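You operate a simulated robot arm through the tools that you are given. There is no shell and no other tool. Be economical: measure what you need, move in short steps, check, and stop when the job is done.

You run a simulated two-armed robot. Do the job below in one go: nothing can be reset, and whatever is moved stays where it is left.

JOB
Hold the wooden box steady and wax its lid with the grey pad.
Fine: take the wax from the tin; put the pad back and the tin's lid on. A coat counts when it lies all over at full strength: go over it till it gets no stronger.

Only the result counts: the job must be done as asked and must still hold three seconds after the hand-in. Knocking over, shifting, dropping, spilling or breaking anything else fails it. A push-on lid holds only when it is set on centred and level and pressed home; a screw cap is set on level and turned clockwise until tight.

ROBOT AND FRAMES
Two 7-joint arms with two-finger parallel grippers on one trunk, on a base that drives. Base frame: it is fixed to the floor where the robot stands at the start and does not move with it; the origin is under the middle of the robot, x ahead of it, y to its left, z up. Lengths are in m, angles in rad, forces in N, time in s.
The left shoulder is at the start at [0.07, 0.163, 1.17], the right one opposite. With the tool pointing down near the work surface each hand reaches from about 0.4 to 0.88 m from the robot's upright axis, wherever it stands, measured 20 degrees to its own side. Places, roughly: wooden box (14x7x8 cm) [0.5, -0.1, 0.9]. Payload 3.43 kg a hand.
The tool frame of a hand sits at the grasp point between the pads (the TCP): z along the fingers, y along the line on which they close. The tips reach 0.034 m beyond it. Largest opening 0.128 m; finger width 0.024, thickness 0.012; the body of the gripper, 0.048 by 0.13 m, starts 0.096 m behind the TCP.
Orientation is that of the tool frame in the base frame, as [roll, pitch, yaw] about the fixed x, y, z axes, in that order (R = Rz(yaw) Ry(pitch) Rx(roll)). With the fingers straight down and closing along the base's y, the tool's x points along the base's -x, its y along +y and its z along -z.

CONTROLS
- The arms move only by the tool jog_arm. It takes "left_increments", "right_increments" or both (then of equal length, played together; a hand with none holds still); each is a list of rows, each a list of 7 numbers: the shift along the base's x, y, z in units of 40 mm (1.0 is 40 mm), then the turn, a rotation vector about the base's x, y, z in units of 6 degrees (1.0 is 6 degrees), then the closure, from 0 (fully open) to 1 (shut). In form: [[x, y, z, rx, ry, rz, gripper], ...]. A call has 1 to 20 rows; each row shifts and turns the commanded pose from where the row before left it. A call with a number of a shift or a turn outside -1 to 1 is refused whole. A row lasts 0.2 s, in which the tool goes at most 0.05 m and 0.15 rad; a call with a longer step from one row to the next is refused whole, and so is a gripper value outside its range. A pose out of reach is approached as far as the arm can. The call stops where the force on the tool passes 40 N (or 10 N more than at its start, if that is more) or the arm is blocked; 0.2 s more then pass. Each finger travels about 0.153 m/s and halts on what it meets, pressing with about 33 N; the grip force reading is that of the motor and also rises with nothing between the fingers. The clock runs only during rows and for 0.2 s after the last one: add rows that do not move to give the fingers time. It gives the time, the measured TCP pose, the force on the tool (base axes), the opening and the grip force at its end, in the units of the frame above (readings bear some noise), with the torque about the TCP (base axes, N m) and any sound that the robot's microphone picked up.
- Cameras (640 x 400 px; columns grow to the right, rows downward): "scene" is now at [0.1365, -0.0303, 1.4092]; the picture's right is [-0.34, -0.94, 0.00], its down [-0.45, 0.16, -0.88] and it looks along [0.83, -0.30, -0.47] (base axes); focal length 256 px, centre (320, 200). "left" rides on the left gripper at [0.076, 0.011, -0.16] in its tool frame; the picture's right is [-0.15, 0.99, 0.00], its down [-0.88, -0.13, -0.46] and it looks along [-0.45, -0.07, 0.89] (tool axes); focal length 234 px, centre (320, 200). "right" rides on the right gripper at [0.076, -0.011, -0.16] in its tool frame; the picture's right is [0.15, 0.99, 0.00], its down [-0.88, 0.13, -0.46] and it looks along [-0.45, 0.07, 0.89] (tool axes); focal length 234 px, centre (320, 200).
- camera(camera): a new picture of that camera. No time passes.
- raise_lower(by): slides the trunk up (or, below 0, down) by that many m; the arms and the scene camera ride with it, the base frame stays. It gives what a move gives, with no picture.
- steer(legs): drives the robot by 1 to 6 legs, each [ahead, left, turn to the left] in m, m and rad, along the robot's own axes; the way and the turn of a leg run together, so that a leg with both is an arc; at most 1.5 m and 3.142 rad a leg. The arms and the cameras ride along, it lands a little off, and it stops where it bumps. It gives what a move gives.
- head_to(pan, tilt): turns the head with the scene camera to pan (to the left, within 1.501 rad either way) and tilt (down, from -0.506 to 1.204), counted from straight ahead of the robot. It gives what a move gives.
- locate(camera, pixels): for up to 12 pixels [column, row] of the newest picture of that camera ("zoom" is the newest enlarged one), the place [x, y, z] in the base frame of the surface seen there, good to about 0.002 m. No time passes.
- zoom(camera, box): a new picture of the part [left, top, right, bottom] of that camera's present view, enlarged. No time passes.
- hand_in(): hands the job in; it is judged then, once.

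Keep the steps short. Do not move on a guess: measure, check each grasp and each placing, and mend mistakes. In all there are 80 turns and 70 pictures (those below and enlarged ones count). Leave the grippers open and the arms clear of the work at the hand-in unless told otherwise, and finish with a single line.

The tools are called after "Call:" as a command line: name --argument value ..., lists and objects as JSON in quotes. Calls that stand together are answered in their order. jog_arm: Moves the arms, as the interface text tells. Its arguments: {"type":"object","properties":{"left_increments":{"type":"array"},"right_increments":{"type":"array"}},"required":[]} The other tools are called the same way: raise_lower (by) slides the trunk up or down; steer (legs) drives the base; head_to (pan, tilt) turns the head that bears the scene camera; camera (camera) takes a picture; locate (camera, pixels) gives the place of the surface under pixels of a picture; zoom (camera, box) takes an enlarged picture of a part of a camera's view; hand_in () hands the job in.

At the start:

```text
time: 0.0
left_tcp_pos: [0.6704, 0.171, 1.2358]
left_ee_rot: [-3.141, -0.001, 3.141]
left_wrist_force: [-0.3, 0.0, -0.7]
left_moment: [0.02, 0.03, 0.01]
left_finger_gap: 0.1279
left_gripper_force: 0.2
right_tcp_pos: [0.4608, -0.3436, 1.2483]
right_ee_rot: [-3.141, -0.001, -3.14]
right_wrist_force: [1.0, 1.3, -0.3]
right_moment: [-0.02, 0.03, -0.01]
right_finger_gap: 0.1282
right_gripper_force: 0.1
trunk travel left (down, up): [-0.65, 0.29]
robot x, y, heading: [-0.0007, -0.0011, -0.002]
head pan, tilt: [-0.342, 0.492]
```

scene: 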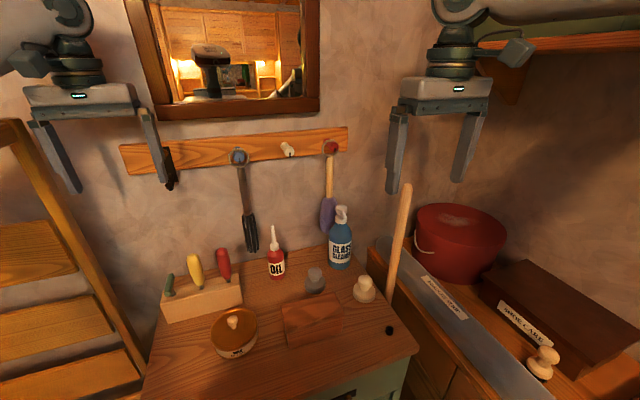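
right: 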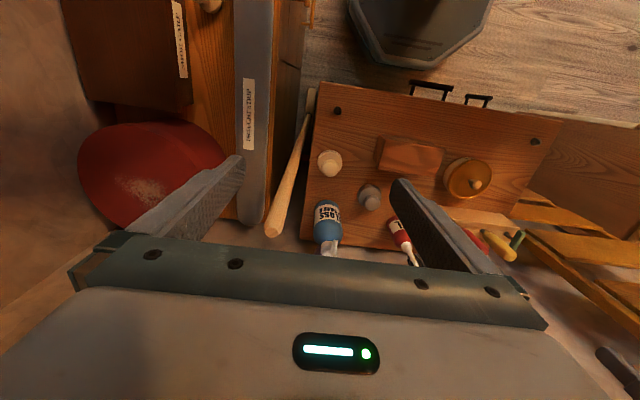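
left: 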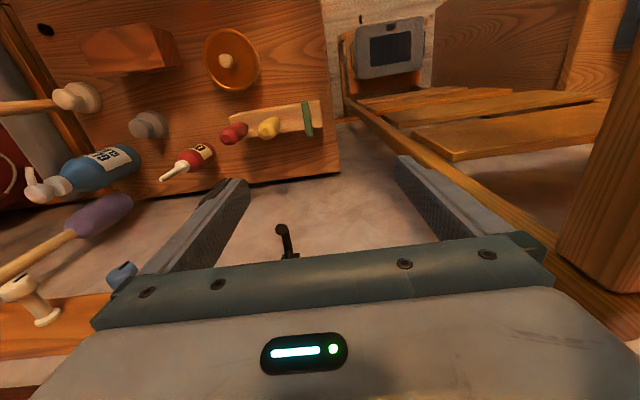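

I see a box (about 312,318), a tin with a lid (234,332), a grey pad with a knob (315,280) and a whitish pad (364,290). I'll enlarge the bench and measure.

Call:
zoom --camera "scene" --box '[140, 220, 420, 395]'

Call:
locate --camera "scene" --pixels '[[312, 318], [284, 303], [336, 296], [345, 320], [288, 346], [234, 320], [240, 340], [315, 272], [315, 288], [364, 280], [364, 298], [270, 370]]'

```text
2.29 times, centred on (280, 308) of scene
```

zoom: 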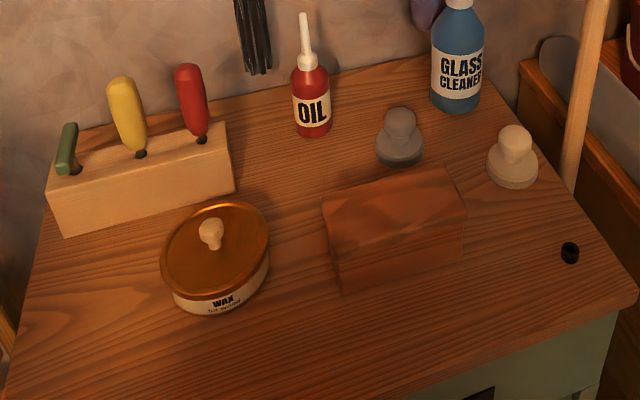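

```text
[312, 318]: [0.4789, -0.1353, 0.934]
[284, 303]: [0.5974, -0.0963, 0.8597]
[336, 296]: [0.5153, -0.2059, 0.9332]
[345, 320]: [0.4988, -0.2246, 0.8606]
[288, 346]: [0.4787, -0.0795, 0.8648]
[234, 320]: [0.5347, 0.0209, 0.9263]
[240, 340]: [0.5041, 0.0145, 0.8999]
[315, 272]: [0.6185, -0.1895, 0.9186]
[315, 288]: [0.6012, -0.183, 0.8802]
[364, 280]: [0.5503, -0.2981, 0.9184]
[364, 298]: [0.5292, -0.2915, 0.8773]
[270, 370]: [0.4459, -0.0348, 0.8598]
```

Measuring the box lid corners, the tin lid, its knob and the grey pad in the enlarged picture.

Call:
locate --camera "zoom" --pixels '[[327, 205], [445, 171], [463, 211], [336, 243], [210, 222], [210, 232], [168, 262], [264, 228], [232, 208], [205, 287], [400, 113], [400, 125]]'

Call:
locate --camera "zoom" --pixels '[[400, 136], [380, 152], [422, 150], [400, 160], [400, 167], [343, 290], [460, 258], [195, 298], [240, 290], [60, 225], [235, 188], [313, 130]]'

Call:
zoom --camera "right" --box '[300, 80, 540, 260]'

Call:
zoom --camera "left" --box '[20, 0, 340, 200]'

```text
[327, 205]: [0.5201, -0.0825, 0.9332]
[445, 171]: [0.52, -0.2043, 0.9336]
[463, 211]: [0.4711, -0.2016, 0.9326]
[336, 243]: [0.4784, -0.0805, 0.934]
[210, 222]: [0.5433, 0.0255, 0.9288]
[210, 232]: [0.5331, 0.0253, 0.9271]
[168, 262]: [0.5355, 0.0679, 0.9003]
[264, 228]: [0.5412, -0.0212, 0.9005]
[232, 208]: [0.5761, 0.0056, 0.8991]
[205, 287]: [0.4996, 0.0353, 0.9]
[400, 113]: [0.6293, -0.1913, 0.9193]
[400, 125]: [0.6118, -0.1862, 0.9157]
```

```text
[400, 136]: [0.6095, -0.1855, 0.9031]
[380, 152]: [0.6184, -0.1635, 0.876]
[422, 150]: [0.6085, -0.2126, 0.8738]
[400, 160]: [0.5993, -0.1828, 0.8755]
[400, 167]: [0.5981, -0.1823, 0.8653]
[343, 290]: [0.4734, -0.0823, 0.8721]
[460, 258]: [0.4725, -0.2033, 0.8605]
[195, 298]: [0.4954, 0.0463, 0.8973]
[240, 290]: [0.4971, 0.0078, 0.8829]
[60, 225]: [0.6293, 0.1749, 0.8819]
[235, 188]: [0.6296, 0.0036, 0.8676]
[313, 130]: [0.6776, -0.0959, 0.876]
```

```text
2.22 times, centred on (420, 170) of right
```

zoom: 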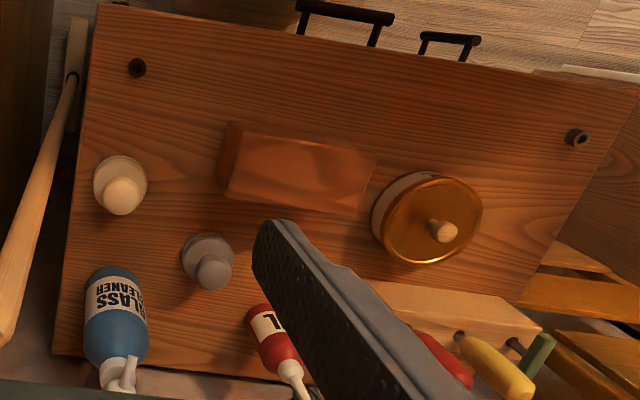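

```text
2.00 times, centred on (180, 100) of left
```

zoom: 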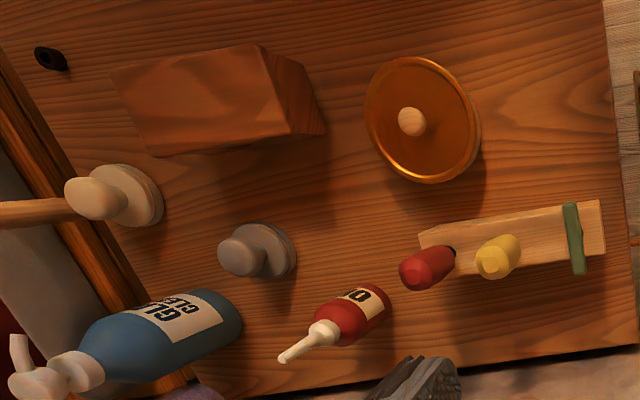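

Findings: the box top is at z 0.934, x 0.47 to 0.525 and y -0.21 to -0.08. The tin lid is centred near (0.537, 0.024) with its knob top at 0.929. The grey pad is near (0.62, -0.187) with its knob top at 0.919. Next I turn both hands 90° so they close along x, bring the left hand above the tin, and aim the head at the bench.

Call:
jog_arm --left_increments '[[-0.222, -0.243, -0.26, 0, 0, 1, 0.5], [-0.222, -0.243, -0.26, 0, 0, 1, 0.5], [-0.222, -0.243, -0.26, 0, 0, 1, 0.5], [-0.222, -0.243, -0.26, 0, 0, 1, 0.5], [-0.222, -0.243, -0.26, 0, 0, 1, 0.5], [-0.222, -0.243, -0.26, 0, 0, 1, 0.5], [-0.222, -0.243, -0.26, 0, 0, 1, 0.5], [-0.222, -0.243, -0.26, 0, 0, 1, 0.5], [-0.222, -0.243, -0.26, 0, 0, 1, 0.5], [-0.222, -0.243, -0.26, 0, 0, 1, 0.5], [-0.222, -0.243, -0.26, 0, 0, 1, 0.5], [-0.222, -0.243, -0.26, 0, 0, 1, 0.5], [-0.222, -0.243, -0.26, 0, 0, 1, 0.5], [-0.222, -0.243, -0.26, 0, 0, 1, 0.5], [-0.222, -0.243, -0.26, 0, 0, 1, 0.5]]' --right_increments '[[0, 0, 0, 0, 0, 1, 0.5], [0, 0, 0, 0, 0, 1, 0.5], [0, 0, 0, 0, 0, 1, 0.5], [0, 0, 0, 0, 0, 1, 0.5], [0, 0, 0, 0, 0, 1, 0.5], [0, 0, 0, 0, 0, 1, 0.5], [0, 0, 0, 0, 0, 1, 0.5], [0, 0, 0, 0, 0, 1, 0.5], [0, 0, 0, 0, 0, 1, 0.5], [0, 0, 0, 0, 0, 1, 0.5], [0, 0, 0, 0, 0, 1, 0.5], [0, 0, 0, 0, 0, 1, 0.5], [0, 0, 0, 0, 0, 1, 0.5], [0, 0, 0, 0, 0, 1, 0.5], [0, 0, 0, 0, 0, 1, 0.5]]'

Call:
head_to --pan -0.15 --tilt 0.8

Call:
camera --camera "scene"

Call:
camera --camera "left"

```text
time: 3.4
left_tcp_pos: [0.5214, 0.0219, 1.0422]
left_ee_rot: [3.057, 0.015, -1.623]
left_wrist_force: [0.3, -0.8, -0.1]
left_moment: [0.04, -0.01, 0.0]
left_finger_gap: 0.0639
left_gripper_force: 0.1
left hand out of reach, approached as far as the arm can: row 15
right_tcp_pos: [0.3445, -0.221, 1.238]
right_ee_rot: [3.141, -0.003, -1.573]
right_wrist_force: [-0.2, 0.7, 0.6]
right_moment: [-0.04, -0.04, -0.02]
right_finger_gap: 0.0639
right_gripper_force: 0.1
right hand out of reach, approached as far as the arm can: row 9, 10, 11, 12, 13, 14, 15
trunk travel left (down, up): [-0.65, 0.29]
robot x, y, heading: [-0.002, -0.003, -0.002]
head pan, tilt: [-0.342, 0.492]
stopped in row 15 (left hand): the arm was blocked; the commanded pose is now the measured one
```

```text
time: 4.2
left_tcp_pos: [0.5231, 0.0211, 1.0433]
left_ee_rot: [3.059, 0.01, -1.621]
left_wrist_force: [-0.1, -0.3, 0.0]
left_moment: [0.01, 0.0, 0.01]
left_finger_gap: 0.064
left_gripper_force: 0.1
right_tcp_pos: [0.3453, -0.2221, 1.2369]
right_ee_rot: [3.14, -0.001, -1.572]
right_wrist_force: [0.2, -0.1, 0.8]
right_moment: [-0.02, -0.03, 0.01]
right_finger_gap: 0.0639
right_gripper_force: 0.1
trunk travel left (down, up): [-0.65, 0.29]
robot x, y, heading: [-0.0064, -0.002, 0.002]
head pan, tilt: [-0.15, 0.799]
```

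```text
63 pictures are left
```

scene: 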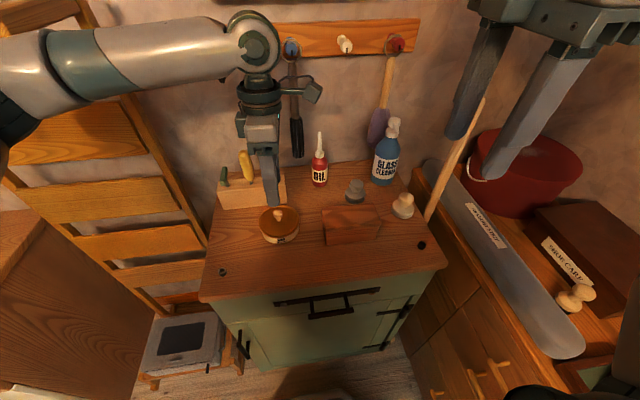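

```text
62 pictures are left
```

left: 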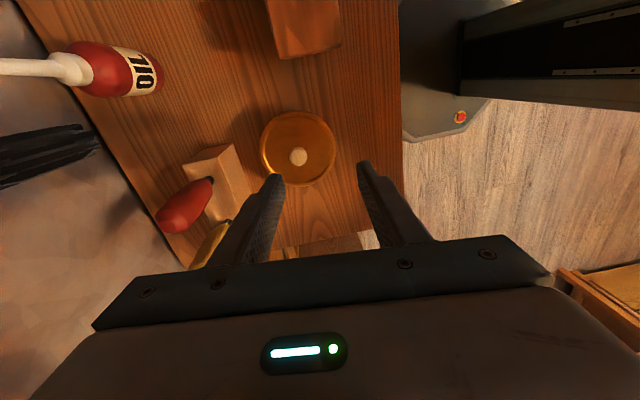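

The left hand hit a limit in this close pose, at about 0.52 m. I'll back the base 0.14 m so the work sits mid-range; everything at hand height is clear.

Call:
steer --legs '[[-0.14, 0, 0]]'

Call:
jog_arm --left_increments '[[0.5, 0, 0.2, 0, 0, 0, 0.5], [0.5, 0, 0.2, 0, 0, 0, 0.5], [0.5, 0, 0.2, 0, 0, 0, 0.5], [0.5, 0, 0.2, 0, 0, 0, 0.5], [0.5, 0, 0, 0.8, 0, 0.5, 0.5], [0.5, 0, 0, 0, 0, 0, 0.5]]' --right_increments '[[0.6, -0.4, -0.2, 0, 0, 0, 0.5], [0.6, -0.4, -0.2, 0, 0, 0, 0.5], [0.6, -0.4, -0.2, 0, 0, 0, 0.5], [0.6, -0.4, -0.2, 0, 0, 0, 0.5], [0.6, 0, 0, 0, 0, 0, 0.5], [0.6, 0, 0, 0, 0, 0, 0.5]]'

```text
time: 5.5
left_tcp_pos: [0.3846, 0.0198, 1.0506]
left_ee_rot: [3.075, 0.011, -1.62]
left_wrist_force: [0.5, 0.3, -0.4]
left_moment: [0.02, 0.01, 0.0]
left_finger_gap: 0.0638
left_gripper_force: 0.1
right_tcp_pos: [0.2035, -0.2238, 1.2362]
right_ee_rot: [3.139, -0.001, -1.575]
right_wrist_force: [0.2, 0.4, -0.2]
right_moment: [0.0, -0.02, 0.0]
right_finger_gap: 0.064
right_gripper_force: 0.0
trunk travel left (down, up): [-0.65, 0.29]
robot x, y, heading: [-0.1456, -0.004, -0.005]
head pan, tilt: [-0.15, 0.799]
```

```text
time: 7.0
left_tcp_pos: [0.5037, 0.02, 1.0825]
left_ee_rot: [3.071, 0.092, -1.568]
left_wrist_force: [0.4, 0.4, -0.5]
left_moment: [-0.02, 0.01, 0.0]
left_finger_gap: 0.064
left_gripper_force: 0.0
right_tcp_pos: [0.2226, -0.2032, 1.2474]
right_ee_rot: [3.141, -0.004, -1.577]
right_wrist_force: [0.0, 1.4, 0.0]
right_moment: [-0.02, 0.07, -0.01]
right_finger_gap: 0.0642
right_gripper_force: 0.1
right hand out of reach, approached as far as the arm can: row 1, 2, 3, 4, 5, 6
trunk travel left (down, up): [-0.65, 0.29]
robot x, y, heading: [-0.1441, -0.0023, -0.001]
head pan, tilt: [-0.15, 0.799]
```

The right hand does not like the +90° yaw, so I turn it back to closing along y, which suits its work. I also level the left hand and put it over the tin.

Call:
jog_arm --left_increments '[[0.4, 0.05, 0, -0.88, -0.67, 0, 0.5], [0.4, 0.06, -0.4, 0, 0, 0, 0.5], [0, 0, -0.4, 0, 0, 0, 0.5], [0, 0, 0, 0, 0, 0, 0.5], [0, 0, 0, 0, 0, 0, 0.5], [0, 0, 0, 0, 0, 0, 0.5], [0, 0, 0, 0, 0, 0, 0.5], [0, 0, 0, 0, 0, 0, 0.5], [0, 0, 0, 0, 0, 0, 0.5], [0, 0, 0, 0, 0, 0, 0.5], [0, 0, 0, 0, 0, 0, 0.5], [0, 0, 0, 0, 0, 0, 0.5], [0, 0, 0, 0, 0, 0, 0.5], [0, 0, 0, 0, 0, 0, 0.5], [0, 0, 0, 0, 0, 0, 0.5]]' --right_increments '[[0.1, 0, 0, 0, 0, -1, 0.6], [0.1, 0, 0, 0, 0, -1, 0.6], [0.1, 0, 0, 0, 0, -1, 0.6], [0.1, 0, 0, 0, 0, -1, 0.6], [0.1, 0, 0, 0, 0, -1, 0.6], [0.1, 0, 0, 0, 0, -1, 0.6], [0.1, 0, 0, 0, 0, -1, 0.6], [0.1, 0, 0, 0, 0, -1, 0.6], [0.1, 0, 0, 0, 0, -1, 0.6], [0.1, 0, 0, 0, 0, -1, 0.6], [0.1, 0, 0, 0, 0, -1, 0.6], [0.1, 0, 0, 0, 0, -1, 0.6], [0.1, 0, 0, 0, 0, -1, 0.6], [0.1, 0, 0, 0, 0, -1, 0.6], [0.1, 0, 0, 0, 0, -1, 0.6]]'

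Call:
camera --camera "left"

Call:
zoom --camera "scene" --box '[190, 140, 450, 302]'

```text
time: 10.2
left_tcp_pos: [0.5351, 0.0261, 1.0513]
left_ee_rot: [-3.138, 0.002, -1.565]
left_wrist_force: [0.0, 0.8, 0.5]
left_moment: [0.0, 0.02, -0.03]
left_finger_gap: 0.0641
left_gripper_force: 0.1
right_tcp_pos: [0.2805, -0.2015, 1.2465]
right_ee_rot: [3.141, -0.003, 3.138]
right_wrist_force: [-0.6, 0.4, 0.0]
right_moment: [0.0, -0.01, 0.01]
right_finger_gap: 0.0513
right_gripper_force: 0.1
trunk travel left (down, up): [-0.65, 0.29]
robot x, y, heading: [-0.1445, -0.005, -0.007]
head pan, tilt: [-0.15, 0.799]
```

```text
61 pictures are left
```

left: 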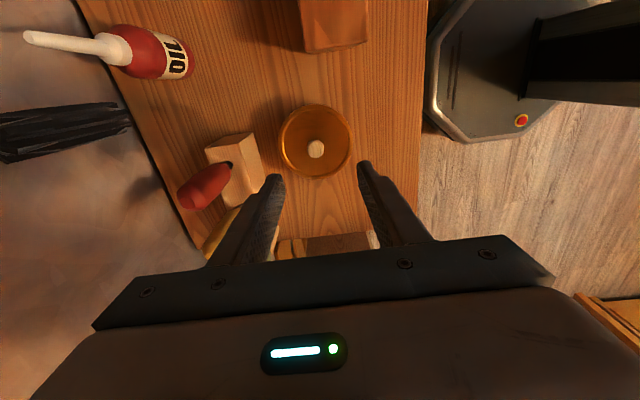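

```text
2.46 times, centred on (320, 221) of scene
```

zoom: 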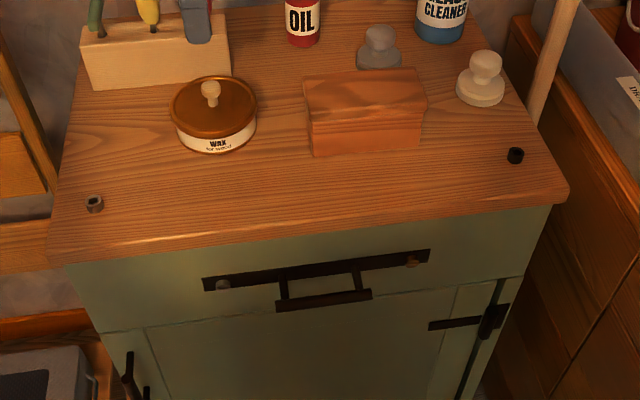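

Measuring the tin knob and lid edges, a free spot left of the tin, and the heights of nearby tools.

Call:
locate --camera "left" --pixels '[[316, 149], [311, 145], [321, 153], [281, 140], [351, 140], [316, 108], [316, 176], [195, 190], [215, 235]]'

Call:
locate --camera "zoom" --pixels '[[120, 140], [75, 140], [160, 190], [95, 203], [211, 85], [211, 97], [66, 240], [180, 60], [309, 82], [425, 72], [315, 152], [420, 146]]'

```text
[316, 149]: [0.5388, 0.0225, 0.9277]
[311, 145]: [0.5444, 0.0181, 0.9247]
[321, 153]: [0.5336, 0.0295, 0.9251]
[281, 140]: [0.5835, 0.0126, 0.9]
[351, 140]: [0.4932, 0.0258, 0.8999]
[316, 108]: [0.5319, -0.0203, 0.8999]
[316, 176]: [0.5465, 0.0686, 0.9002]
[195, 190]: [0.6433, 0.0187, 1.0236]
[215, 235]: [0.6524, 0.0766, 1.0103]
```

```text
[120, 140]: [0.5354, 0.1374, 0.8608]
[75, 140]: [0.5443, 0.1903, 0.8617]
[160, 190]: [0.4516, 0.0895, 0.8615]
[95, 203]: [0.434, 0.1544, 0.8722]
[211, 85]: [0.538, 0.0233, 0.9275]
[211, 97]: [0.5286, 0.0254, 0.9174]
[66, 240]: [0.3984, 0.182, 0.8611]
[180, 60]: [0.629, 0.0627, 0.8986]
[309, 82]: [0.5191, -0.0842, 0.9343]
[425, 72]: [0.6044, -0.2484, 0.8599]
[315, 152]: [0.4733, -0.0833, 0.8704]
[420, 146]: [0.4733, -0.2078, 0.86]
```

The tin lid is centred at (0.538, 0.024) with its top plate at 0.900. I lower the left hand until the tips are at about 0.904, then close on the knob.

Call:
jog_arm --left_increments '[[0.07, -0.05, -0.7, 0, 0, 0, 0.55], [0, 0, -0.7, 0, 0, 0, 0.55], [0, 0, -0.7, 0, 0, 0, 0.55], [0, 0, -0.71, 0, 0, 0, 0.55], [0, 0, 0, 0, 0, 0, 0.55], [0, 0, 0, 0, 0, 0, 1], [0, 0, 0, 0, 0, 0, 1], [0, 0, 0, 0, 0, 0, 1]]'

Call:
camera --camera "left"

```text
time: 11.9
left_tcp_pos: [0.5359, 0.0219, 0.9397]
left_ee_rot: [-3.139, 0.003, -1.567]
left_wrist_force: [0.5, -0.1, 0.4]
left_moment: [-0.04, 0.01, 0.02]
left_finger_gap: 0.0194
left_gripper_force: 33.2
right_tcp_pos: [0.2796, -0.2019, 1.247]
right_ee_rot: [3.14, -0.002, 3.137]
right_wrist_force: [0.1, 0.8, 0.5]
right_moment: [-0.02, -0.01, -0.01]
right_finger_gap: 0.0514
right_gripper_force: 0.0
trunk travel left (down, up): [-0.65, 0.29]
robot x, y, heading: [-0.1419, -0.0026, -0.005]
head pan, tilt: [-0.15, 0.799]
heard: snap
```

```text
59 pictures are left
```

left: 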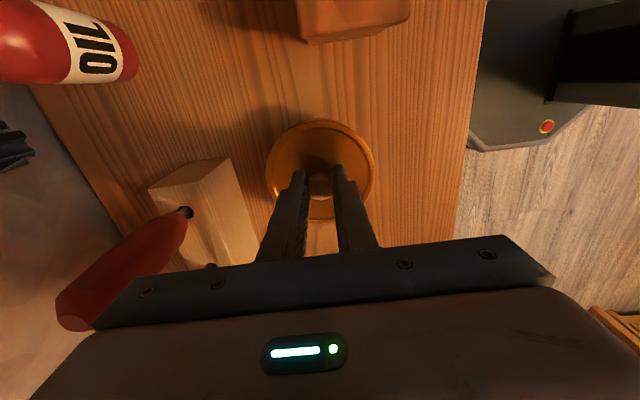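

The knob is gripped at a 0.0194 gap, and I heard a snap, possibly the lid loosening. I'll lift straight up slowly.

Call:
jog_arm --left_increments '[[0, 0, 0.15, 0, 0, 0, 1], [0, 0, 0.15, 0, 0, 0, 1], [0, 0, 0.2, 0, 0, 0, 1], [0, 0, 0.3, 0, 0, 0, 1], [0, 0, 0.4, 0, 0, 0, 1]]'

Call:
zoom --camera "scene" --box '[190, 140, 450, 302]'

```text
time: 13.2
left_tcp_pos: [0.5376, 0.0222, 0.9875]
left_ee_rot: [-3.14, 0.002, -1.568]
left_wrist_force: [-0.8, 0.4, 0.4]
left_moment: [0.0, -0.04, -0.01]
left_finger_gap: 0.0191
left_gripper_force: 32.7
right_tcp_pos: [0.2806, -0.2011, 1.2481]
right_ee_rot: [3.142, -0.002, 3.138]
right_wrist_force: [-0.4, 0.5, -0.5]
right_moment: [0.01, 0.01, -0.02]
right_finger_gap: 0.0512
right_gripper_force: 0.1
trunk travel left (down, up): [-0.65, 0.29]
robot x, y, heading: [-0.1451, -0.0004, -0.002]
head pan, tilt: [-0.15, 0.799]
```

```text
2.46 times, centred on (320, 221) of scene
```

zoom: 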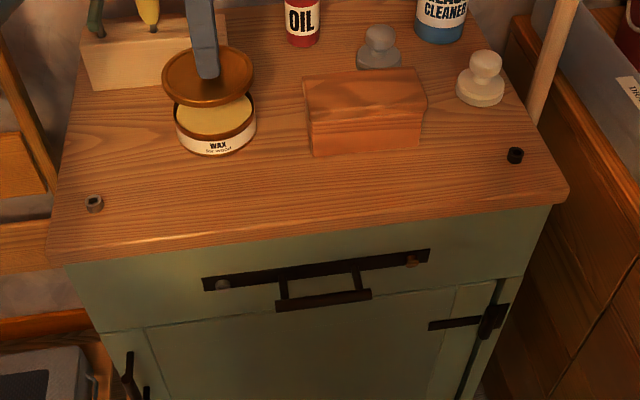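

The lid is off and the tin stayed put; pale wax is visible. I carry the lid to a free spot at about (0.513, 0.145) and lower it partway.

Call:
jog_arm --left_increments '[[0, 0, 0.5, 0, 0, 0, 1], [-0.1, 0.5, 0, 0, 0, 0, 1], [-0.1, 0.6, 0, 0, 0, 0, 1], [-0.1, 0.7, 0, 0, 0, 0, 1], [-0.1, 0.7, 0, 0, 0, 0, 1], [-0.2, 0.55, 0, 0, 0, 0, 1], [0, 0, -0.6, 0, 0, 0, 1], [0, 0, -0.6, 0, 0, 0, 1], [0, 0, -0.6, 0, 0, 0, 1], [0, 0, -0.2, 0, 0, 0, 1]]'

Call:
zoom --camera "scene" --box '[190, 140, 450, 302]'

```text
time: 15.3
left_tcp_pos: [0.5128, 0.1432, 0.9262]
left_ee_rot: [-3.14, 0.002, -1.566]
left_wrist_force: [0.0, 0.3, 0.5]
left_moment: [-0.02, -0.01, 0.03]
left_finger_gap: 0.0194
left_gripper_force: 33.3
right_tcp_pos: [0.2788, -0.2021, 1.2464]
right_ee_rot: [3.14, 0.0, 3.14]
right_wrist_force: [0.9, 0.0, -0.3]
right_moment: [0.0, 0.02, -0.01]
right_finger_gap: 0.0512
right_gripper_force: 0.0
trunk travel left (down, up): [-0.65, 0.29]
robot x, y, heading: [-0.1399, -0.0009, -0.005]
head pan, tilt: [-0.15, 0.799]
```

```text
2.46 times, centred on (320, 221) of scene
```

zoom: 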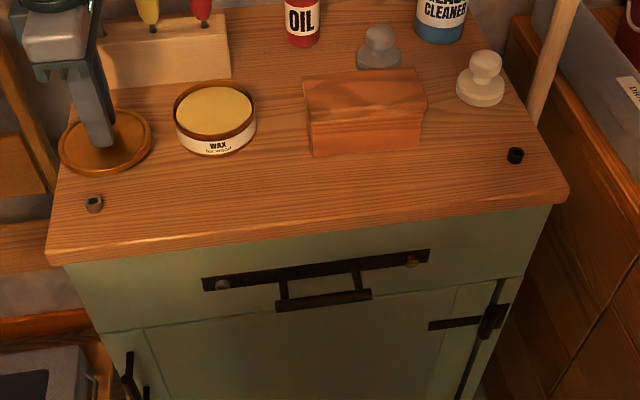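

The lid's left edge is near the bench edge, so I shift 15 mm right, then lower in small steps until I feel contact.

Call:
jog_arm --left_increments '[[0, -0.38, 0, 0, 0, 0, 1], [0, 0, -0.15, 0, 0, 0, 1], [0, 0, -0.1, 0, 0, 0, 1], [0, 0, -0.1, 0, 0, 0, 1], [0, 0, 0, 0, 0, 0, 1]]'

Call:
camera --camera "left"

```text
time: 16.6
left_tcp_pos: [0.5136, 0.1287, 0.9132]
left_ee_rot: [-3.14, 0.001, -1.566]
left_wrist_force: [0.7, 0.8, -0.7]
left_moment: [0.01, 0.0, 0.0]
left_finger_gap: 0.0193
left_gripper_force: 33.0
right_tcp_pos: [0.2806, -0.202, 1.2464]
right_ee_rot: [3.141, -0.002, 3.136]
right_wrist_force: [0.1, -1.2, 0.7]
right_moment: [0.01, 0.01, -0.02]
right_finger_gap: 0.0514
right_gripper_force: 0.0
trunk travel left (down, up): [-0.65, 0.29]
robot x, y, heading: [-0.1409, -0.0011, -0.004]
head pan, tilt: [-0.15, 0.799]
```

```text
56 pictures are left
```

left: 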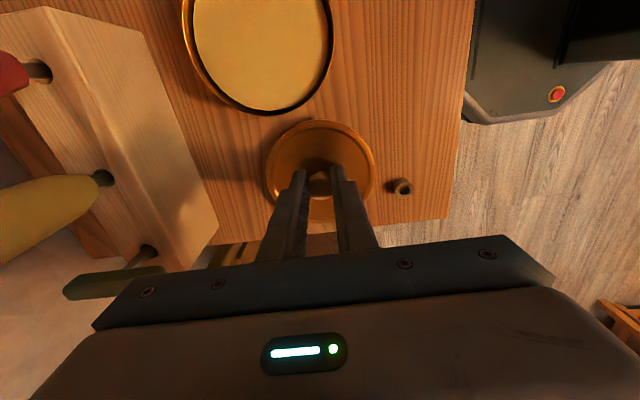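

Measuring the lid height, the wax level and the tin rim.

Call:
locate --camera "left" --pixels '[[318, 130], [285, 180], [360, 180], [260, 50], [260, 90], [260, 112], [200, 90], [330, 30], [440, 200], [380, 215]]'

Call:
jog_arm --left_increments '[[0, 0, -0.06, 0, 0, 0, 1], [0, 0, -0.06, 0, 0, 0, 1], [0, 0, 0, 0, 0, 0, 1]]'

```text
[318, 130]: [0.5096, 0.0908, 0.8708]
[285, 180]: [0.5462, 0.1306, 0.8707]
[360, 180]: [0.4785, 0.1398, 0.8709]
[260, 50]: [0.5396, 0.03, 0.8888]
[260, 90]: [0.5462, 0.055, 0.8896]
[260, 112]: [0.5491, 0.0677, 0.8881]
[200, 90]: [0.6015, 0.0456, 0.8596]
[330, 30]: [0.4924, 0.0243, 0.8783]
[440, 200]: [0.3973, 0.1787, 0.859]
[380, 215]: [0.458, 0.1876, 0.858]
```

```text
time: 17.4
left_tcp_pos: [0.5146, 0.128, 0.9076]
left_ee_rot: [-3.14, 0.003, -1.565]
left_wrist_force: [0.4, 0.4, 0.2]
left_moment: [0.01, 0.02, 0.01]
left_finger_gap: 0.0191
left_gripper_force: 32.3
right_tcp_pos: [0.2803, -0.2022, 1.2473]
right_ee_rot: [3.141, -0.003, 3.137]
right_wrist_force: [0.4, -1.0, 0.2]
right_moment: [0.01, 0.03, 0.03]
right_finger_gap: 0.0511
right_gripper_force: 0.0
trunk travel left (down, up): [-0.65, 0.29]
robot x, y, heading: [-0.1469, -0.0017, 0.002]
head pan, tilt: [-0.15, 0.799]
```

Wax level is 0.889 and the lid plate is now about 0.865, with no contact yet. I keep lowering in 2 mm steps.

Call:
jog_arm --left_increments '[[0, 0, -0.05, 0, 0, 0, 1], [0, 0, -0.05, 0, 0, 0, 1], [0, 0, 0, 0, 0, 0, 1]]'

Call:
zoom --camera "scene" --box '[190, 180, 300, 260]'

```text
time: 18.1
left_tcp_pos: [0.5131, 0.1288, 0.9079]
left_ee_rot: [-3.132, 0.0, -1.565]
left_wrist_force: [7.2, 2.8, 28.2]
left_moment: [0.12, -0.15, -0.09]
left_finger_gap: 0.0194
left_gripper_force: 32.9
right_tcp_pos: [0.2777, -0.2021, 1.2479]
right_ee_rot: [3.138, -0.001, 3.139]
right_wrist_force: [-0.4, -0.2, 0.3]
right_moment: [-0.01, -0.02, -0.01]
right_finger_gap: 0.0513
right_gripper_force: 0.0
trunk travel left (down, up): [-0.65, 0.29]
robot x, y, heading: [-0.1469, -0.0015, 0.005]
head pan, tilt: [-0.15, 0.799]
```

```text
5.00 times, centred on (245, 220) of scene
```

zoom: 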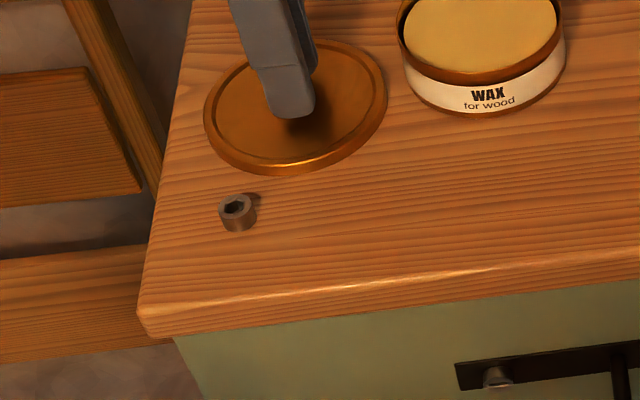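

Contact with the bench at 28 N. I ease off, open, rise, then tilt the left hand 45° so the fingers point right and down.

Call:
jog_arm --left_increments '[[0, 0, 0.08, 0, 0, 0, 1], [0, 0, 0, 0, 0, 0, 0.7], [0, 0, 0, 0, 0, 0, 0.6], [0, 0, 0.5, 0, 0, 0, 0.6], [0, 0, 0.9, 0, 0, 0, 0.6], [0, 0, 0.9, 0, 0, 0, 0.5], [0, 0, 0.9, 0, 0, 0, 0.4], [0, 0, 0.9, -0.9, 0, 0, 0.3], [0, 0, 0.6, -1, 0, 0, 0.3], [0, 0, 0, -1, 0, 0, 0.3], [0, 0, 0, -1, 0, 0, 0.3], [0, 0, 0, -1, 0, 0, 0.3], [0, 0, 0, -1, 0, 0, 0.3], [0, 0, 0, -1, 0, 0, 0.3]]'

Call:
camera --camera "scene"

```text
time: 21.1
left_tcp_pos: [0.5071, 0.1102, 1.0992]
left_ee_rot: [-3.136, -0.709, -1.583]
left_wrist_force: [0.0, -0.6, 0.3]
left_moment: [0.0, 0.01, 0.01]
left_finger_gap: 0.0898
left_gripper_force: 0.0
right_tcp_pos: [0.2745, -0.2176, 1.2464]
right_ee_rot: [3.131, 0.002, 3.133]
right_wrist_force: [-0.4, -0.3, -0.9]
right_moment: [0.0, -0.01, -0.03]
right_finger_gap: 0.0513
right_gripper_force: 0.0
trunk travel left (down, up): [-0.65, 0.29]
robot x, y, heading: [-0.1438, -0.0025, -0.008]
head pan, tilt: [-0.15, 0.799]
```

```text
54 pictures are left
```

scene: 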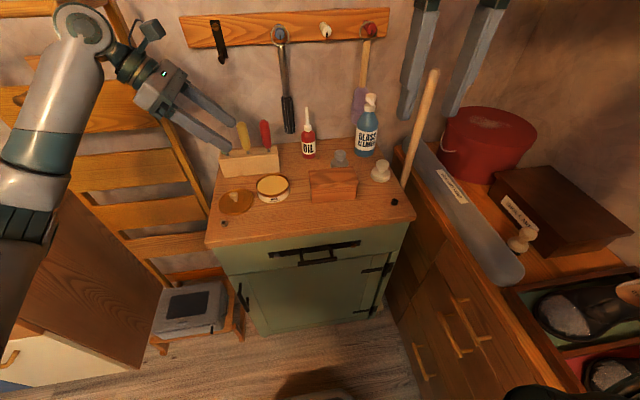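

The left hand is ready. Dipping comes first, so I move it back left and up and bring the right hand above the grey pad.

Call:
jog_arm --left_increments '[[0, 0.6, 0.2, 0, 0, 0, 0.3], [0, 0.6, 0.2, 0, 0, 0, 0.3], [0, 0.6, 0.2, 0, 0, 0, 0.3], [0, 0.6, 0.2, 0, 0, 0, 0.3], [0, 0.6, 0.2, 0, 0, 0, 0.3], [0, 0, 0, 0, 0, 0, 0.3], [0, 0, 0, 0, 0, 0, 0.3], [0, 0, 0, 0, 0, 0, 0.3], [0, 0, 0, 0, 0, 0, 0.3], [0, 0, 0, 0, 0, 0, 0.3]]' --right_increments '[[0.85, 0.08, -0.2, 0, 0, 0, 0.6], [0.85, 0.08, -0.2, 0, 0, 0, 0.6], [0.85, 0.08, -0.4, 0, 0, 0, 0.6], [0.85, 0.08, -0.4, 0, 0, 0, 0.6], [0.85, 0.08, -0.4, 0, 0, 0, 0.6], [0.85, 0.08, -0.4, 0, 0, 0, 0.6], [0.85, 0.08, -0.4, 0, 0, 0, 0.6], [0.85, 0.08, -0.4, 0, 0, 0, 0.6], [0.85, 0.08, -0.4, 0, 0, 0, 0.6], [0.5, 0.08, 0, 0, 0, 0, 0.6]]'

Call:
camera --camera "right"

Call:
camera --camera "scene"

```text
time: 22.2
left_tcp_pos: [0.4917, 0.156, 1.0606]
left_ee_rot: [3.013, -0.582, -1.619]
left_wrist_force: [8.2, 18.6, 26.4]
left_moment: [-0.43, 0.37, -0.15]
left_finger_gap: 0.0896
left_gripper_force: 0.1
right_tcp_pos: [0.403, -0.2134, 1.2053]
right_ee_rot: [3.135, 0.007, 3.115]
right_wrist_force: [-1.7, -0.3, 1.4]
right_moment: [0.03, -0.14, -0.02]
right_finger_gap: 0.0513
right_gripper_force: 0.1
trunk travel left (down, up): [-0.65, 0.29]
robot x, y, heading: [-0.1448, -0.0096, -0.028]
head pan, tilt: [-0.15, 0.799]
stopped in row 5 (left hand): the arm was blocked; the commanded pose is now the measured one
```

```text
53 pictures are left
```

right: 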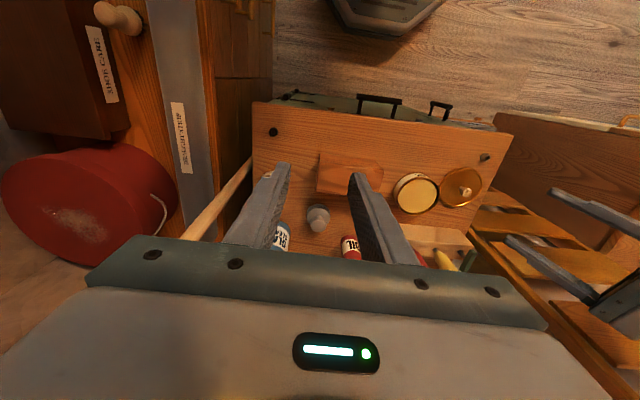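

```text
52 pictures are left
```

scene: 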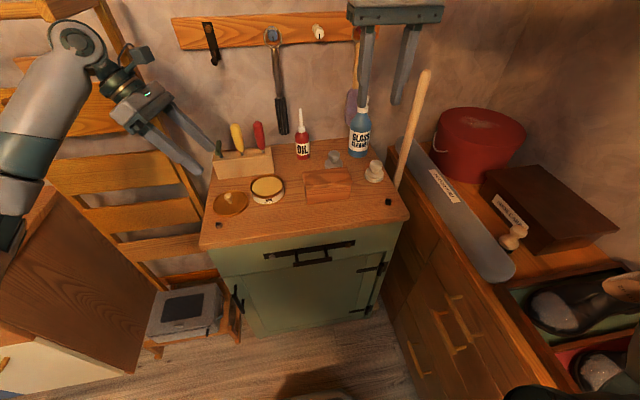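

The left wrist met the ladder: there is contact force and the base has twisted slightly. I'll draw that hand away toward the robot at once.

Call:
jog_arm --left_increments '[[-0.3, -0.6, 0.2, 0, 0, 0, 0.3], [-0.5, -0.5, 0.2, 0, 0, 0, 0.3], [-0.6, -0.2, 0.3, 0, 0, 0, 0.3], [-0.6, 0, 0.3, 0, 0, 0, 0.3], [-0.6, 0, 0.3, 0, 0, 0, 0.3], [-0.6, 0, 0, 0, 0, 0, 0.3]]'

Call:
camera --camera "scene"

```text
time: 23.6
left_tcp_pos: [0.3701, 0.1182, 1.1125]
left_ee_rot: [3.022, -0.592, -1.609]
left_wrist_force: [0.0, 0.3, -0.1]
left_moment: [-0.02, 0.02, 0.0]
left_finger_gap: 0.0898
left_gripper_force: 0.2
right_tcp_pos: [0.4134, -0.2062, 1.1984]
right_ee_rot: [3.142, -0.002, 3.117]
right_wrist_force: [-1.3, -0.7, -0.2]
right_moment: [0.0, 0.0, 0.0]
right_finger_gap: 0.0513
right_gripper_force: 0.1
trunk travel left (down, up): [-0.65, 0.29]
robot x, y, heading: [-0.1423, -0.0088, -0.017]
head pan, tilt: [-0.15, 0.799]
```

```text
51 pictures are left
```

scene: 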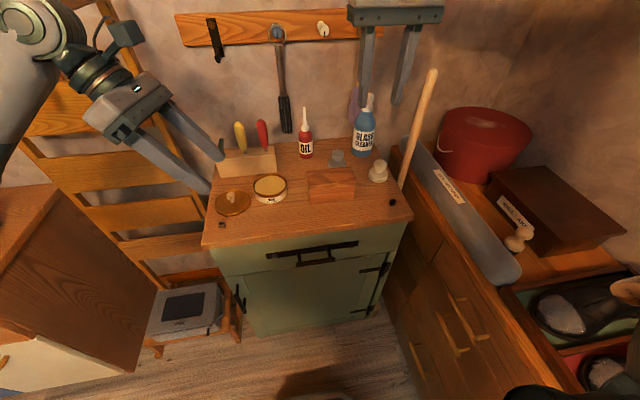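

The ladder looks unmoved. I measure the bottle clearances and the pad before bringing the right hand in.

Call:
locate --camera "scene" --pixels '[[366, 98], [358, 120], [365, 145], [354, 142], [337, 153], [337, 158], [306, 115], [306, 148], [252, 208], [232, 197]]'

Call:
jog_arm --right_increments '[[0.74, 0.07, -0.3, 0, 0, 0.2, 0.6], [0.74, 0.07, -0.3, 0, 0, 0, 0.6], [0.74, 0.07, -0.3, 0, 0, 0, 0.6], [0.74, 0.07, -0.3, 0, 0, 0, 0.6], [0.74, 0.07, -0.3, 0, 0, 0, 0.6], [0.74, 0.07, -0.3, 0, 0, 0, 0.6], [0.7, 0.07, -0.2, 0, 0, 0, 0.6]]'

Call:
camera --camera "right"

```text
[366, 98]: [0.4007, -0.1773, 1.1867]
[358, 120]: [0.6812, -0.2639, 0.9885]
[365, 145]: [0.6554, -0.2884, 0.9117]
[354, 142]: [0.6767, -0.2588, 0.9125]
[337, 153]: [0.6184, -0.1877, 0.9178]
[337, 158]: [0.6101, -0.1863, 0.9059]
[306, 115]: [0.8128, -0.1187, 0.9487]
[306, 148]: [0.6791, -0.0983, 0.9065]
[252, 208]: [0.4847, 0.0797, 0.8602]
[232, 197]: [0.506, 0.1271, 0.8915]
```

```text
time: 25.2
left_tcp_pos: [0.3699, 0.1166, 1.1116]
left_ee_rot: [3.023, -0.59, -1.608]
left_wrist_force: [0.9, 0.0, 0.2]
left_moment: [-0.02, -0.05, -0.03]
left_finger_gap: 0.0896
left_gripper_force: 0.0
right_tcp_pos: [0.4668, -0.2095, 1.1726]
right_ee_rot: [3.138, 0.002, 3.138]
right_wrist_force: [0.4, -0.6, -0.6]
right_moment: [-0.01, -0.04, -0.01]
right_finger_gap: 0.0511
right_gripper_force: 0.1
right hand out of reach, approached as far as the arm can: row 2, 3, 4, 5, 6, 7
trunk travel left (down, up): [-0.65, 0.29]
robot x, y, heading: [-0.1432, -0.0076, -0.024]
head pan, tilt: [-0.15, 0.799]
```

```text
50 pictures are left
```

right: 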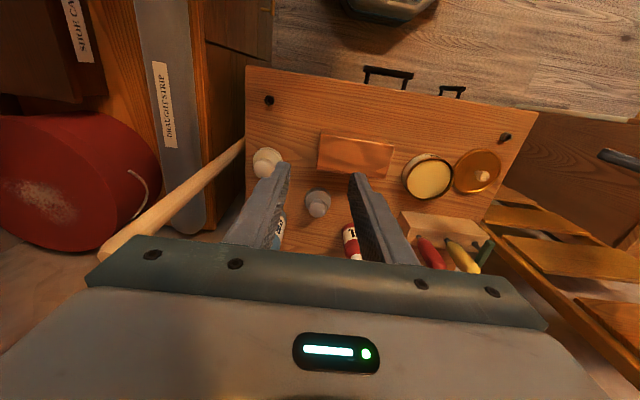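

The right arm seems stuck in an awkward joint configuration. I'll back it out toward its own side, then go forward again.

Call:
jog_arm --right_increments '[[-0.85, -0.55, 0.2, 0, 0, 0, 0.6], [-0.85, -0.55, 0.2, 0, 0, 0, 0.6], [-0.85, -0.55, 0.2, 0, 0, 0, 0.6], [-0.85, -0.55, 0.2, 0, 0, 0, 0.6], [-0.85, -0.55, 0.2, 0, 0, 0, 0.6], [-0.85, -0.55, 0.2, 0, 0, 0, 0.6], [-0.85, -0.55, 0.2, 0, 0, 0, 0.6], [-0.85, -0.55, 0.2, 0, 0, 0, 0.6], [0.4, 0, 0, 0, 0, 0, 0.6], [0.4, 0, 0, 0, 0, 0, 0.6], [0.4, 0, 0, 0, 0, 0, 0.6], [0.4, 0, 0, 0, 0, 0, 0.6]]'

Call:
camera --camera "scene"

```text
time: 28.0
left_tcp_pos: [0.3982, 0.2069, 1.1042]
left_ee_rot: [3.014, -0.607, -1.484]
left_wrist_force: [-1.2, 0.8, 1.4]
left_moment: [0.01, -0.16, 0.11]
left_finger_gap: 0.0893
left_gripper_force: 0.1
right_tcp_pos: [0.3488, -0.3108, 1.2268]
right_ee_rot: [3.132, -0.033, -3.031]
right_wrist_force: [-0.7, 0.5, 0.9]
right_moment: [-0.05, -0.05, 0.01]
right_finger_gap: 0.0509
right_gripper_force: 0.1
trunk travel left (down, up): [-0.65, 0.29]
robot x, y, heading: [-0.1007, 0.0017, 0.101]
head pan, tilt: [-0.15, 0.799]
stopped in row 12 (right hand): the arm was blocked; the commanded pose is now the measured one
```

```text
49 pictures are left
```

scene: 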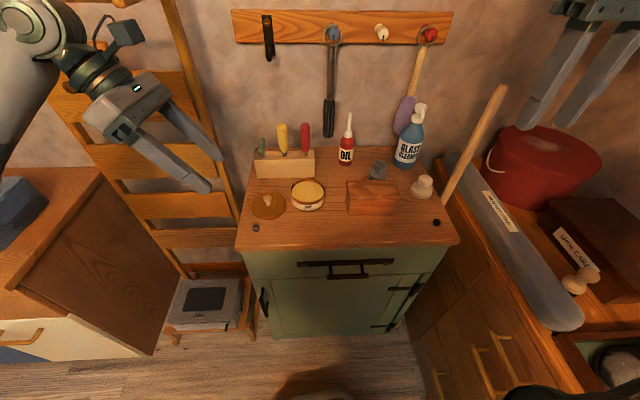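

The base was twisted to heading 0.10, so the right elbow is touching something. I'll look to the right to see what.

Call:
head_to --pan -1.2 --tilt 0.3

Call:
camera --camera "scene"

```text
time: 29.3
left_tcp_pos: [0.4045, 0.201, 1.0969]
left_ee_rot: [2.998, -0.609, -1.491]
left_wrist_force: [0.4, 0.1, -0.3]
left_moment: [0.0, 0.01, 0.04]
left_finger_gap: 0.0894
left_gripper_force: 0.0
right_tcp_pos: [0.3494, -0.3134, 1.2233]
right_ee_rot: [3.138, -0.043, -3.043]
right_wrist_force: [0.4, 0.0, -0.1]
right_moment: [-0.02, -0.04, 0.0]
right_finger_gap: 0.0511
right_gripper_force: 0.1
trunk travel left (down, up): [-0.65, 0.29]
robot x, y, heading: [-0.1112, -0.0037, 0.087]
head pan, tilt: [-1.201, 0.3]
```

```text
48 pictures are left
```

scene: 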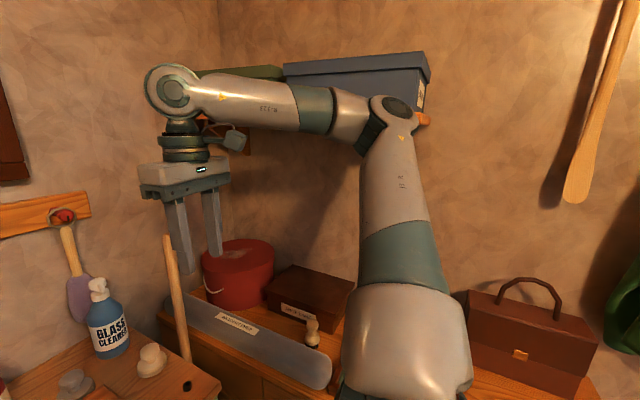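

The elbow is up against the shelf with the blue box on the right wall. Measuring it.

Call:
locate --camera "scene" --pixels '[[350, 70], [350, 55], [428, 80], [423, 118], [240, 72], [395, 105], [375, 200], [310, 105], [520, 340], [300, 290]]'

```text
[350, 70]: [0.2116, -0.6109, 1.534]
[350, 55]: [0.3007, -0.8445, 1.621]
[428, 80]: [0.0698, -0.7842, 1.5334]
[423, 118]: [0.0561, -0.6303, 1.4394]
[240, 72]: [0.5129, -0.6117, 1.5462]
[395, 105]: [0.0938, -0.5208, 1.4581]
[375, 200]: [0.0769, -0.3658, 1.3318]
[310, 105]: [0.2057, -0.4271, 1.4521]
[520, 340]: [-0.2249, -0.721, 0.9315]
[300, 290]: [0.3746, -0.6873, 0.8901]
```

The shelf edge is at y -0.61, z about 1.44 to 1.46, level with my raised right elbow. I'll raise the left hand a little and slide the trunk down 0.18 m, so the elbow works below the shelf.

Call:
jog_arm --left_increments '[[-0.2, -0.5, 0.8, 0, 0, 0, 0.3], [-0.2, -0.5, 0.8, 0, 0, 0, 0.3], [0, -0.5, 0.8, 0, 0, 0, 0.3]]'

Call:
raise_lower --by -0.18

Call:
camera --camera "scene"

```text
time: 30.3
left_tcp_pos: [0.3791, 0.1512, 1.2024]
left_ee_rot: [3.011, -0.607, -1.482]
left_wrist_force: [-0.9, 0.5, 0.5]
left_moment: [-0.02, -0.06, 0.05]
left_finger_gap: 0.09
left_gripper_force: 0.1
right_tcp_pos: [0.3468, -0.3096, 1.2256]
right_ee_rot: [3.132, -0.042, -3.03]
right_wrist_force: [-0.3, 0.2, -0.3]
right_moment: [0.0, -0.01, -0.02]
right_finger_gap: 0.0513
right_gripper_force: 0.0
trunk travel left (down, up): [-0.65, 0.29]
robot x, y, heading: [-0.1089, -0.006, 0.104]
head pan, tilt: [-1.201, 0.3]
stopped in row 3 (left hand): the arm was blocked; the commanded pose is now the measured one
```

```text
time: 32.3
left_tcp_pos: [0.3721, 0.1186, 1.0287]
left_ee_rot: [3.022, -0.588, -1.5]
left_wrist_force: [0.8, 0.2, 0.1]
left_moment: [-0.03, 0.04, 0.02]
left_finger_gap: 0.0895
left_gripper_force: 0.0
right_tcp_pos: [0.3306, -0.3398, 1.047]
right_ee_rot: [3.116, -0.025, -3.042]
right_wrist_force: [-1.4, -0.2, -0.3]
right_moment: [0.0, -0.01, 0.01]
right_finger_gap: 0.0512
right_gripper_force: 0.0
trunk travel left (down, up): [-0.47, 0.47]
robot x, y, heading: [-0.1094, -0.003, 0.088]
head pan, tilt: [-1.201, 0.3]
```

```text
47 pictures are left
```

scene: 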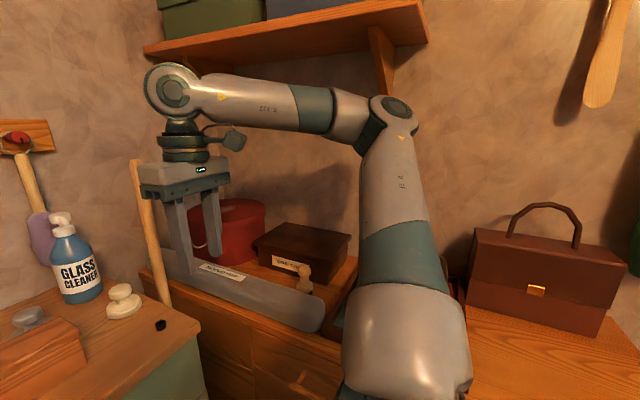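

The elbow is now below the shelf. I straighten the base again (turn -0.09, back slightly) and look at the bench.

Call:
steer --legs '[[-0.03, 0, -0.088]]'

Call:
head_to --pan -0.1 --tilt 0.6

Call:
camera --camera "scene"

```text
time: 33.2
left_tcp_pos: [0.3499, 0.0744, 1.0291]
left_ee_rot: [3.022, -0.588, -1.591]
left_wrist_force: [-0.8, 0.5, 0.2]
left_moment: [0.02, -0.04, 0.01]
left_finger_gap: 0.0896
left_gripper_force: 0.1
right_tcp_pos: [0.2679, -0.3787, 1.0469]
right_ee_rot: [3.118, -0.022, -3.129]
right_wrist_force: [0.4, -0.6, 0.2]
right_moment: [0.0, -0.06, -0.03]
right_finger_gap: 0.0514
right_gripper_force: 0.1
trunk travel left (down, up): [-0.47, 0.47]
robot x, y, heading: [-0.139, -0.0022, 0.001]
head pan, tilt: [-1.201, 0.3]
```

```text
time: 34.5
left_tcp_pos: [0.3509, 0.0748, 1.0283]
left_ee_rot: [3.021, -0.588, -1.588]
left_wrist_force: [-0.4, 0.1, 0.3]
left_moment: [0.06, 0.03, 0.02]
left_finger_gap: 0.0895
left_gripper_force: 0.0
right_tcp_pos: [0.2693, -0.3796, 1.0457]
right_ee_rot: [3.117, -0.022, -3.13]
right_wrist_force: [1.0, -0.9, 0.0]
right_moment: [0.0, -0.01, -0.01]
right_finger_gap: 0.0514
right_gripper_force: 0.1
trunk travel left (down, up): [-0.47, 0.47]
robot x, y, heading: [-0.1406, -0.0035, -0.005]
head pan, tilt: [-0.099, 0.6]
```

```text
46 pictures are left
```

scene: 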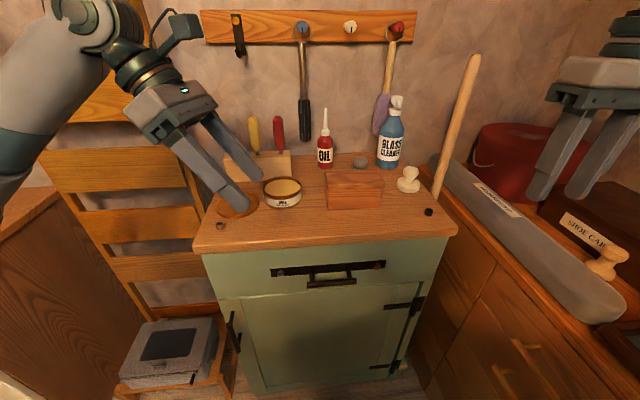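

All clear. I move the right hand up, inward, then toward the pad, in two checked stages.

Call:
jog_arm --right_increments '[[0.4, 0.4, 0.2, -0.22, -0.21, 0, 0.6], [0.5, 0.5, 0.2, 0, 0, 0, 0.6], [0.5, 0.5, 0.2, 0, 0, 0, 0.6], [0.5, 0.5, 0.2, 0, 0, 0, 0.6], [0.5, 0.5, 0.2, 0, 0, 0, 0.6], [0.6, 0.5, 0, 0, 0, 0, 0.6], [0.7, 0.5, 0, 0, 0, 0, 0.6], [0.7, 0.5, 0, 0, 0, 0, 0.6], [0.7, 0.4, 0, 0, 0, 0, 0.6], [0.7, 0.4, 0, 0, 0, 0, 0.6]]'

Call:
camera --camera "right"

```text
time: 36.7
left_tcp_pos: [0.3515, 0.0745, 1.0282]
left_ee_rot: [3.022, -0.586, -1.59]
left_wrist_force: [0.3, 0.0, 0.0]
left_moment: [-0.03, 0.0, 0.0]
left_finger_gap: 0.0899
left_gripper_force: 0.1
right_tcp_pos: [0.4677, -0.2255, 1.0748]
right_ee_rot: [3.141, -0.002, -3.132]
right_wrist_force: [0.6, -1.1, 0.2]
right_moment: [-0.02, -0.01, 0.0]
right_finger_gap: 0.0513
right_gripper_force: 0.1
right hand out of reach, approached as far as the arm can: row 9, 10
trunk travel left (down, up): [-0.47, 0.47]
robot x, y, heading: [-0.1367, -0.0067, -0.003]
head pan, tilt: [-0.099, 0.6]
```

```text
45 pictures are left
```

right: 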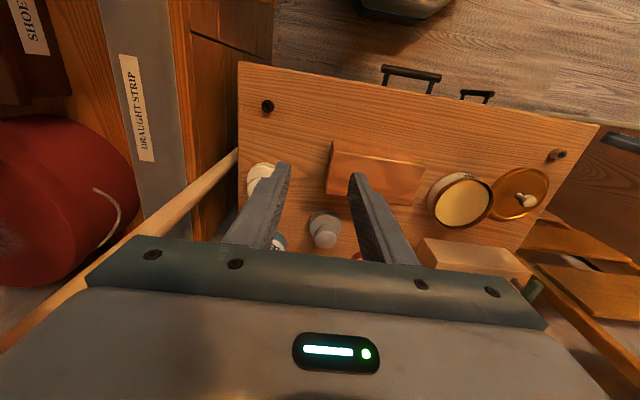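

The right hand again stops short at x 0.47, although the distance is fine. I look at the arm posture for the cause.

Call:
head_to --pan -1.0 --tilt 0.2

Call:
camera --camera "scene"

```text
time: 37.9
left_tcp_pos: [0.3506, 0.0747, 1.0277]
left_ee_rot: [3.019, -0.588, -1.589]
left_wrist_force: [0.6, -0.2, -0.1]
left_moment: [0.04, 0.0, -0.02]
left_finger_gap: 0.0896
left_gripper_force: 0.1
right_tcp_pos: [0.468, -0.2257, 1.0744]
right_ee_rot: [3.14, -0.002, -3.129]
right_wrist_force: [0.2, -0.1, 0.4]
right_moment: [0.0, -0.02, -0.01]
right_finger_gap: 0.0513
right_gripper_force: 0.1
trunk travel left (down, up): [-0.47, 0.47]
robot x, y, heading: [-0.1424, -0.0049, -0.005]
head pan, tilt: [-1.0, 0.201]
```

```text
44 pictures are left
```

scene: 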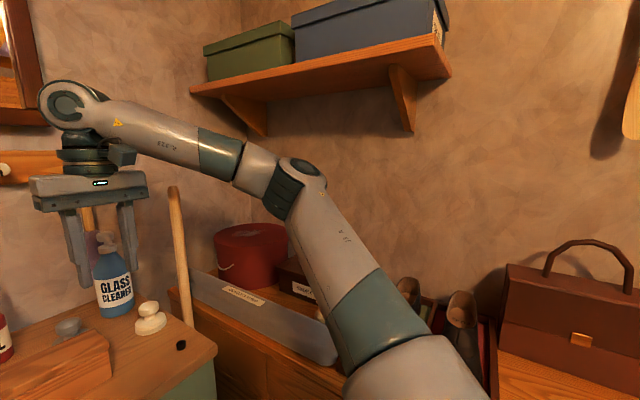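

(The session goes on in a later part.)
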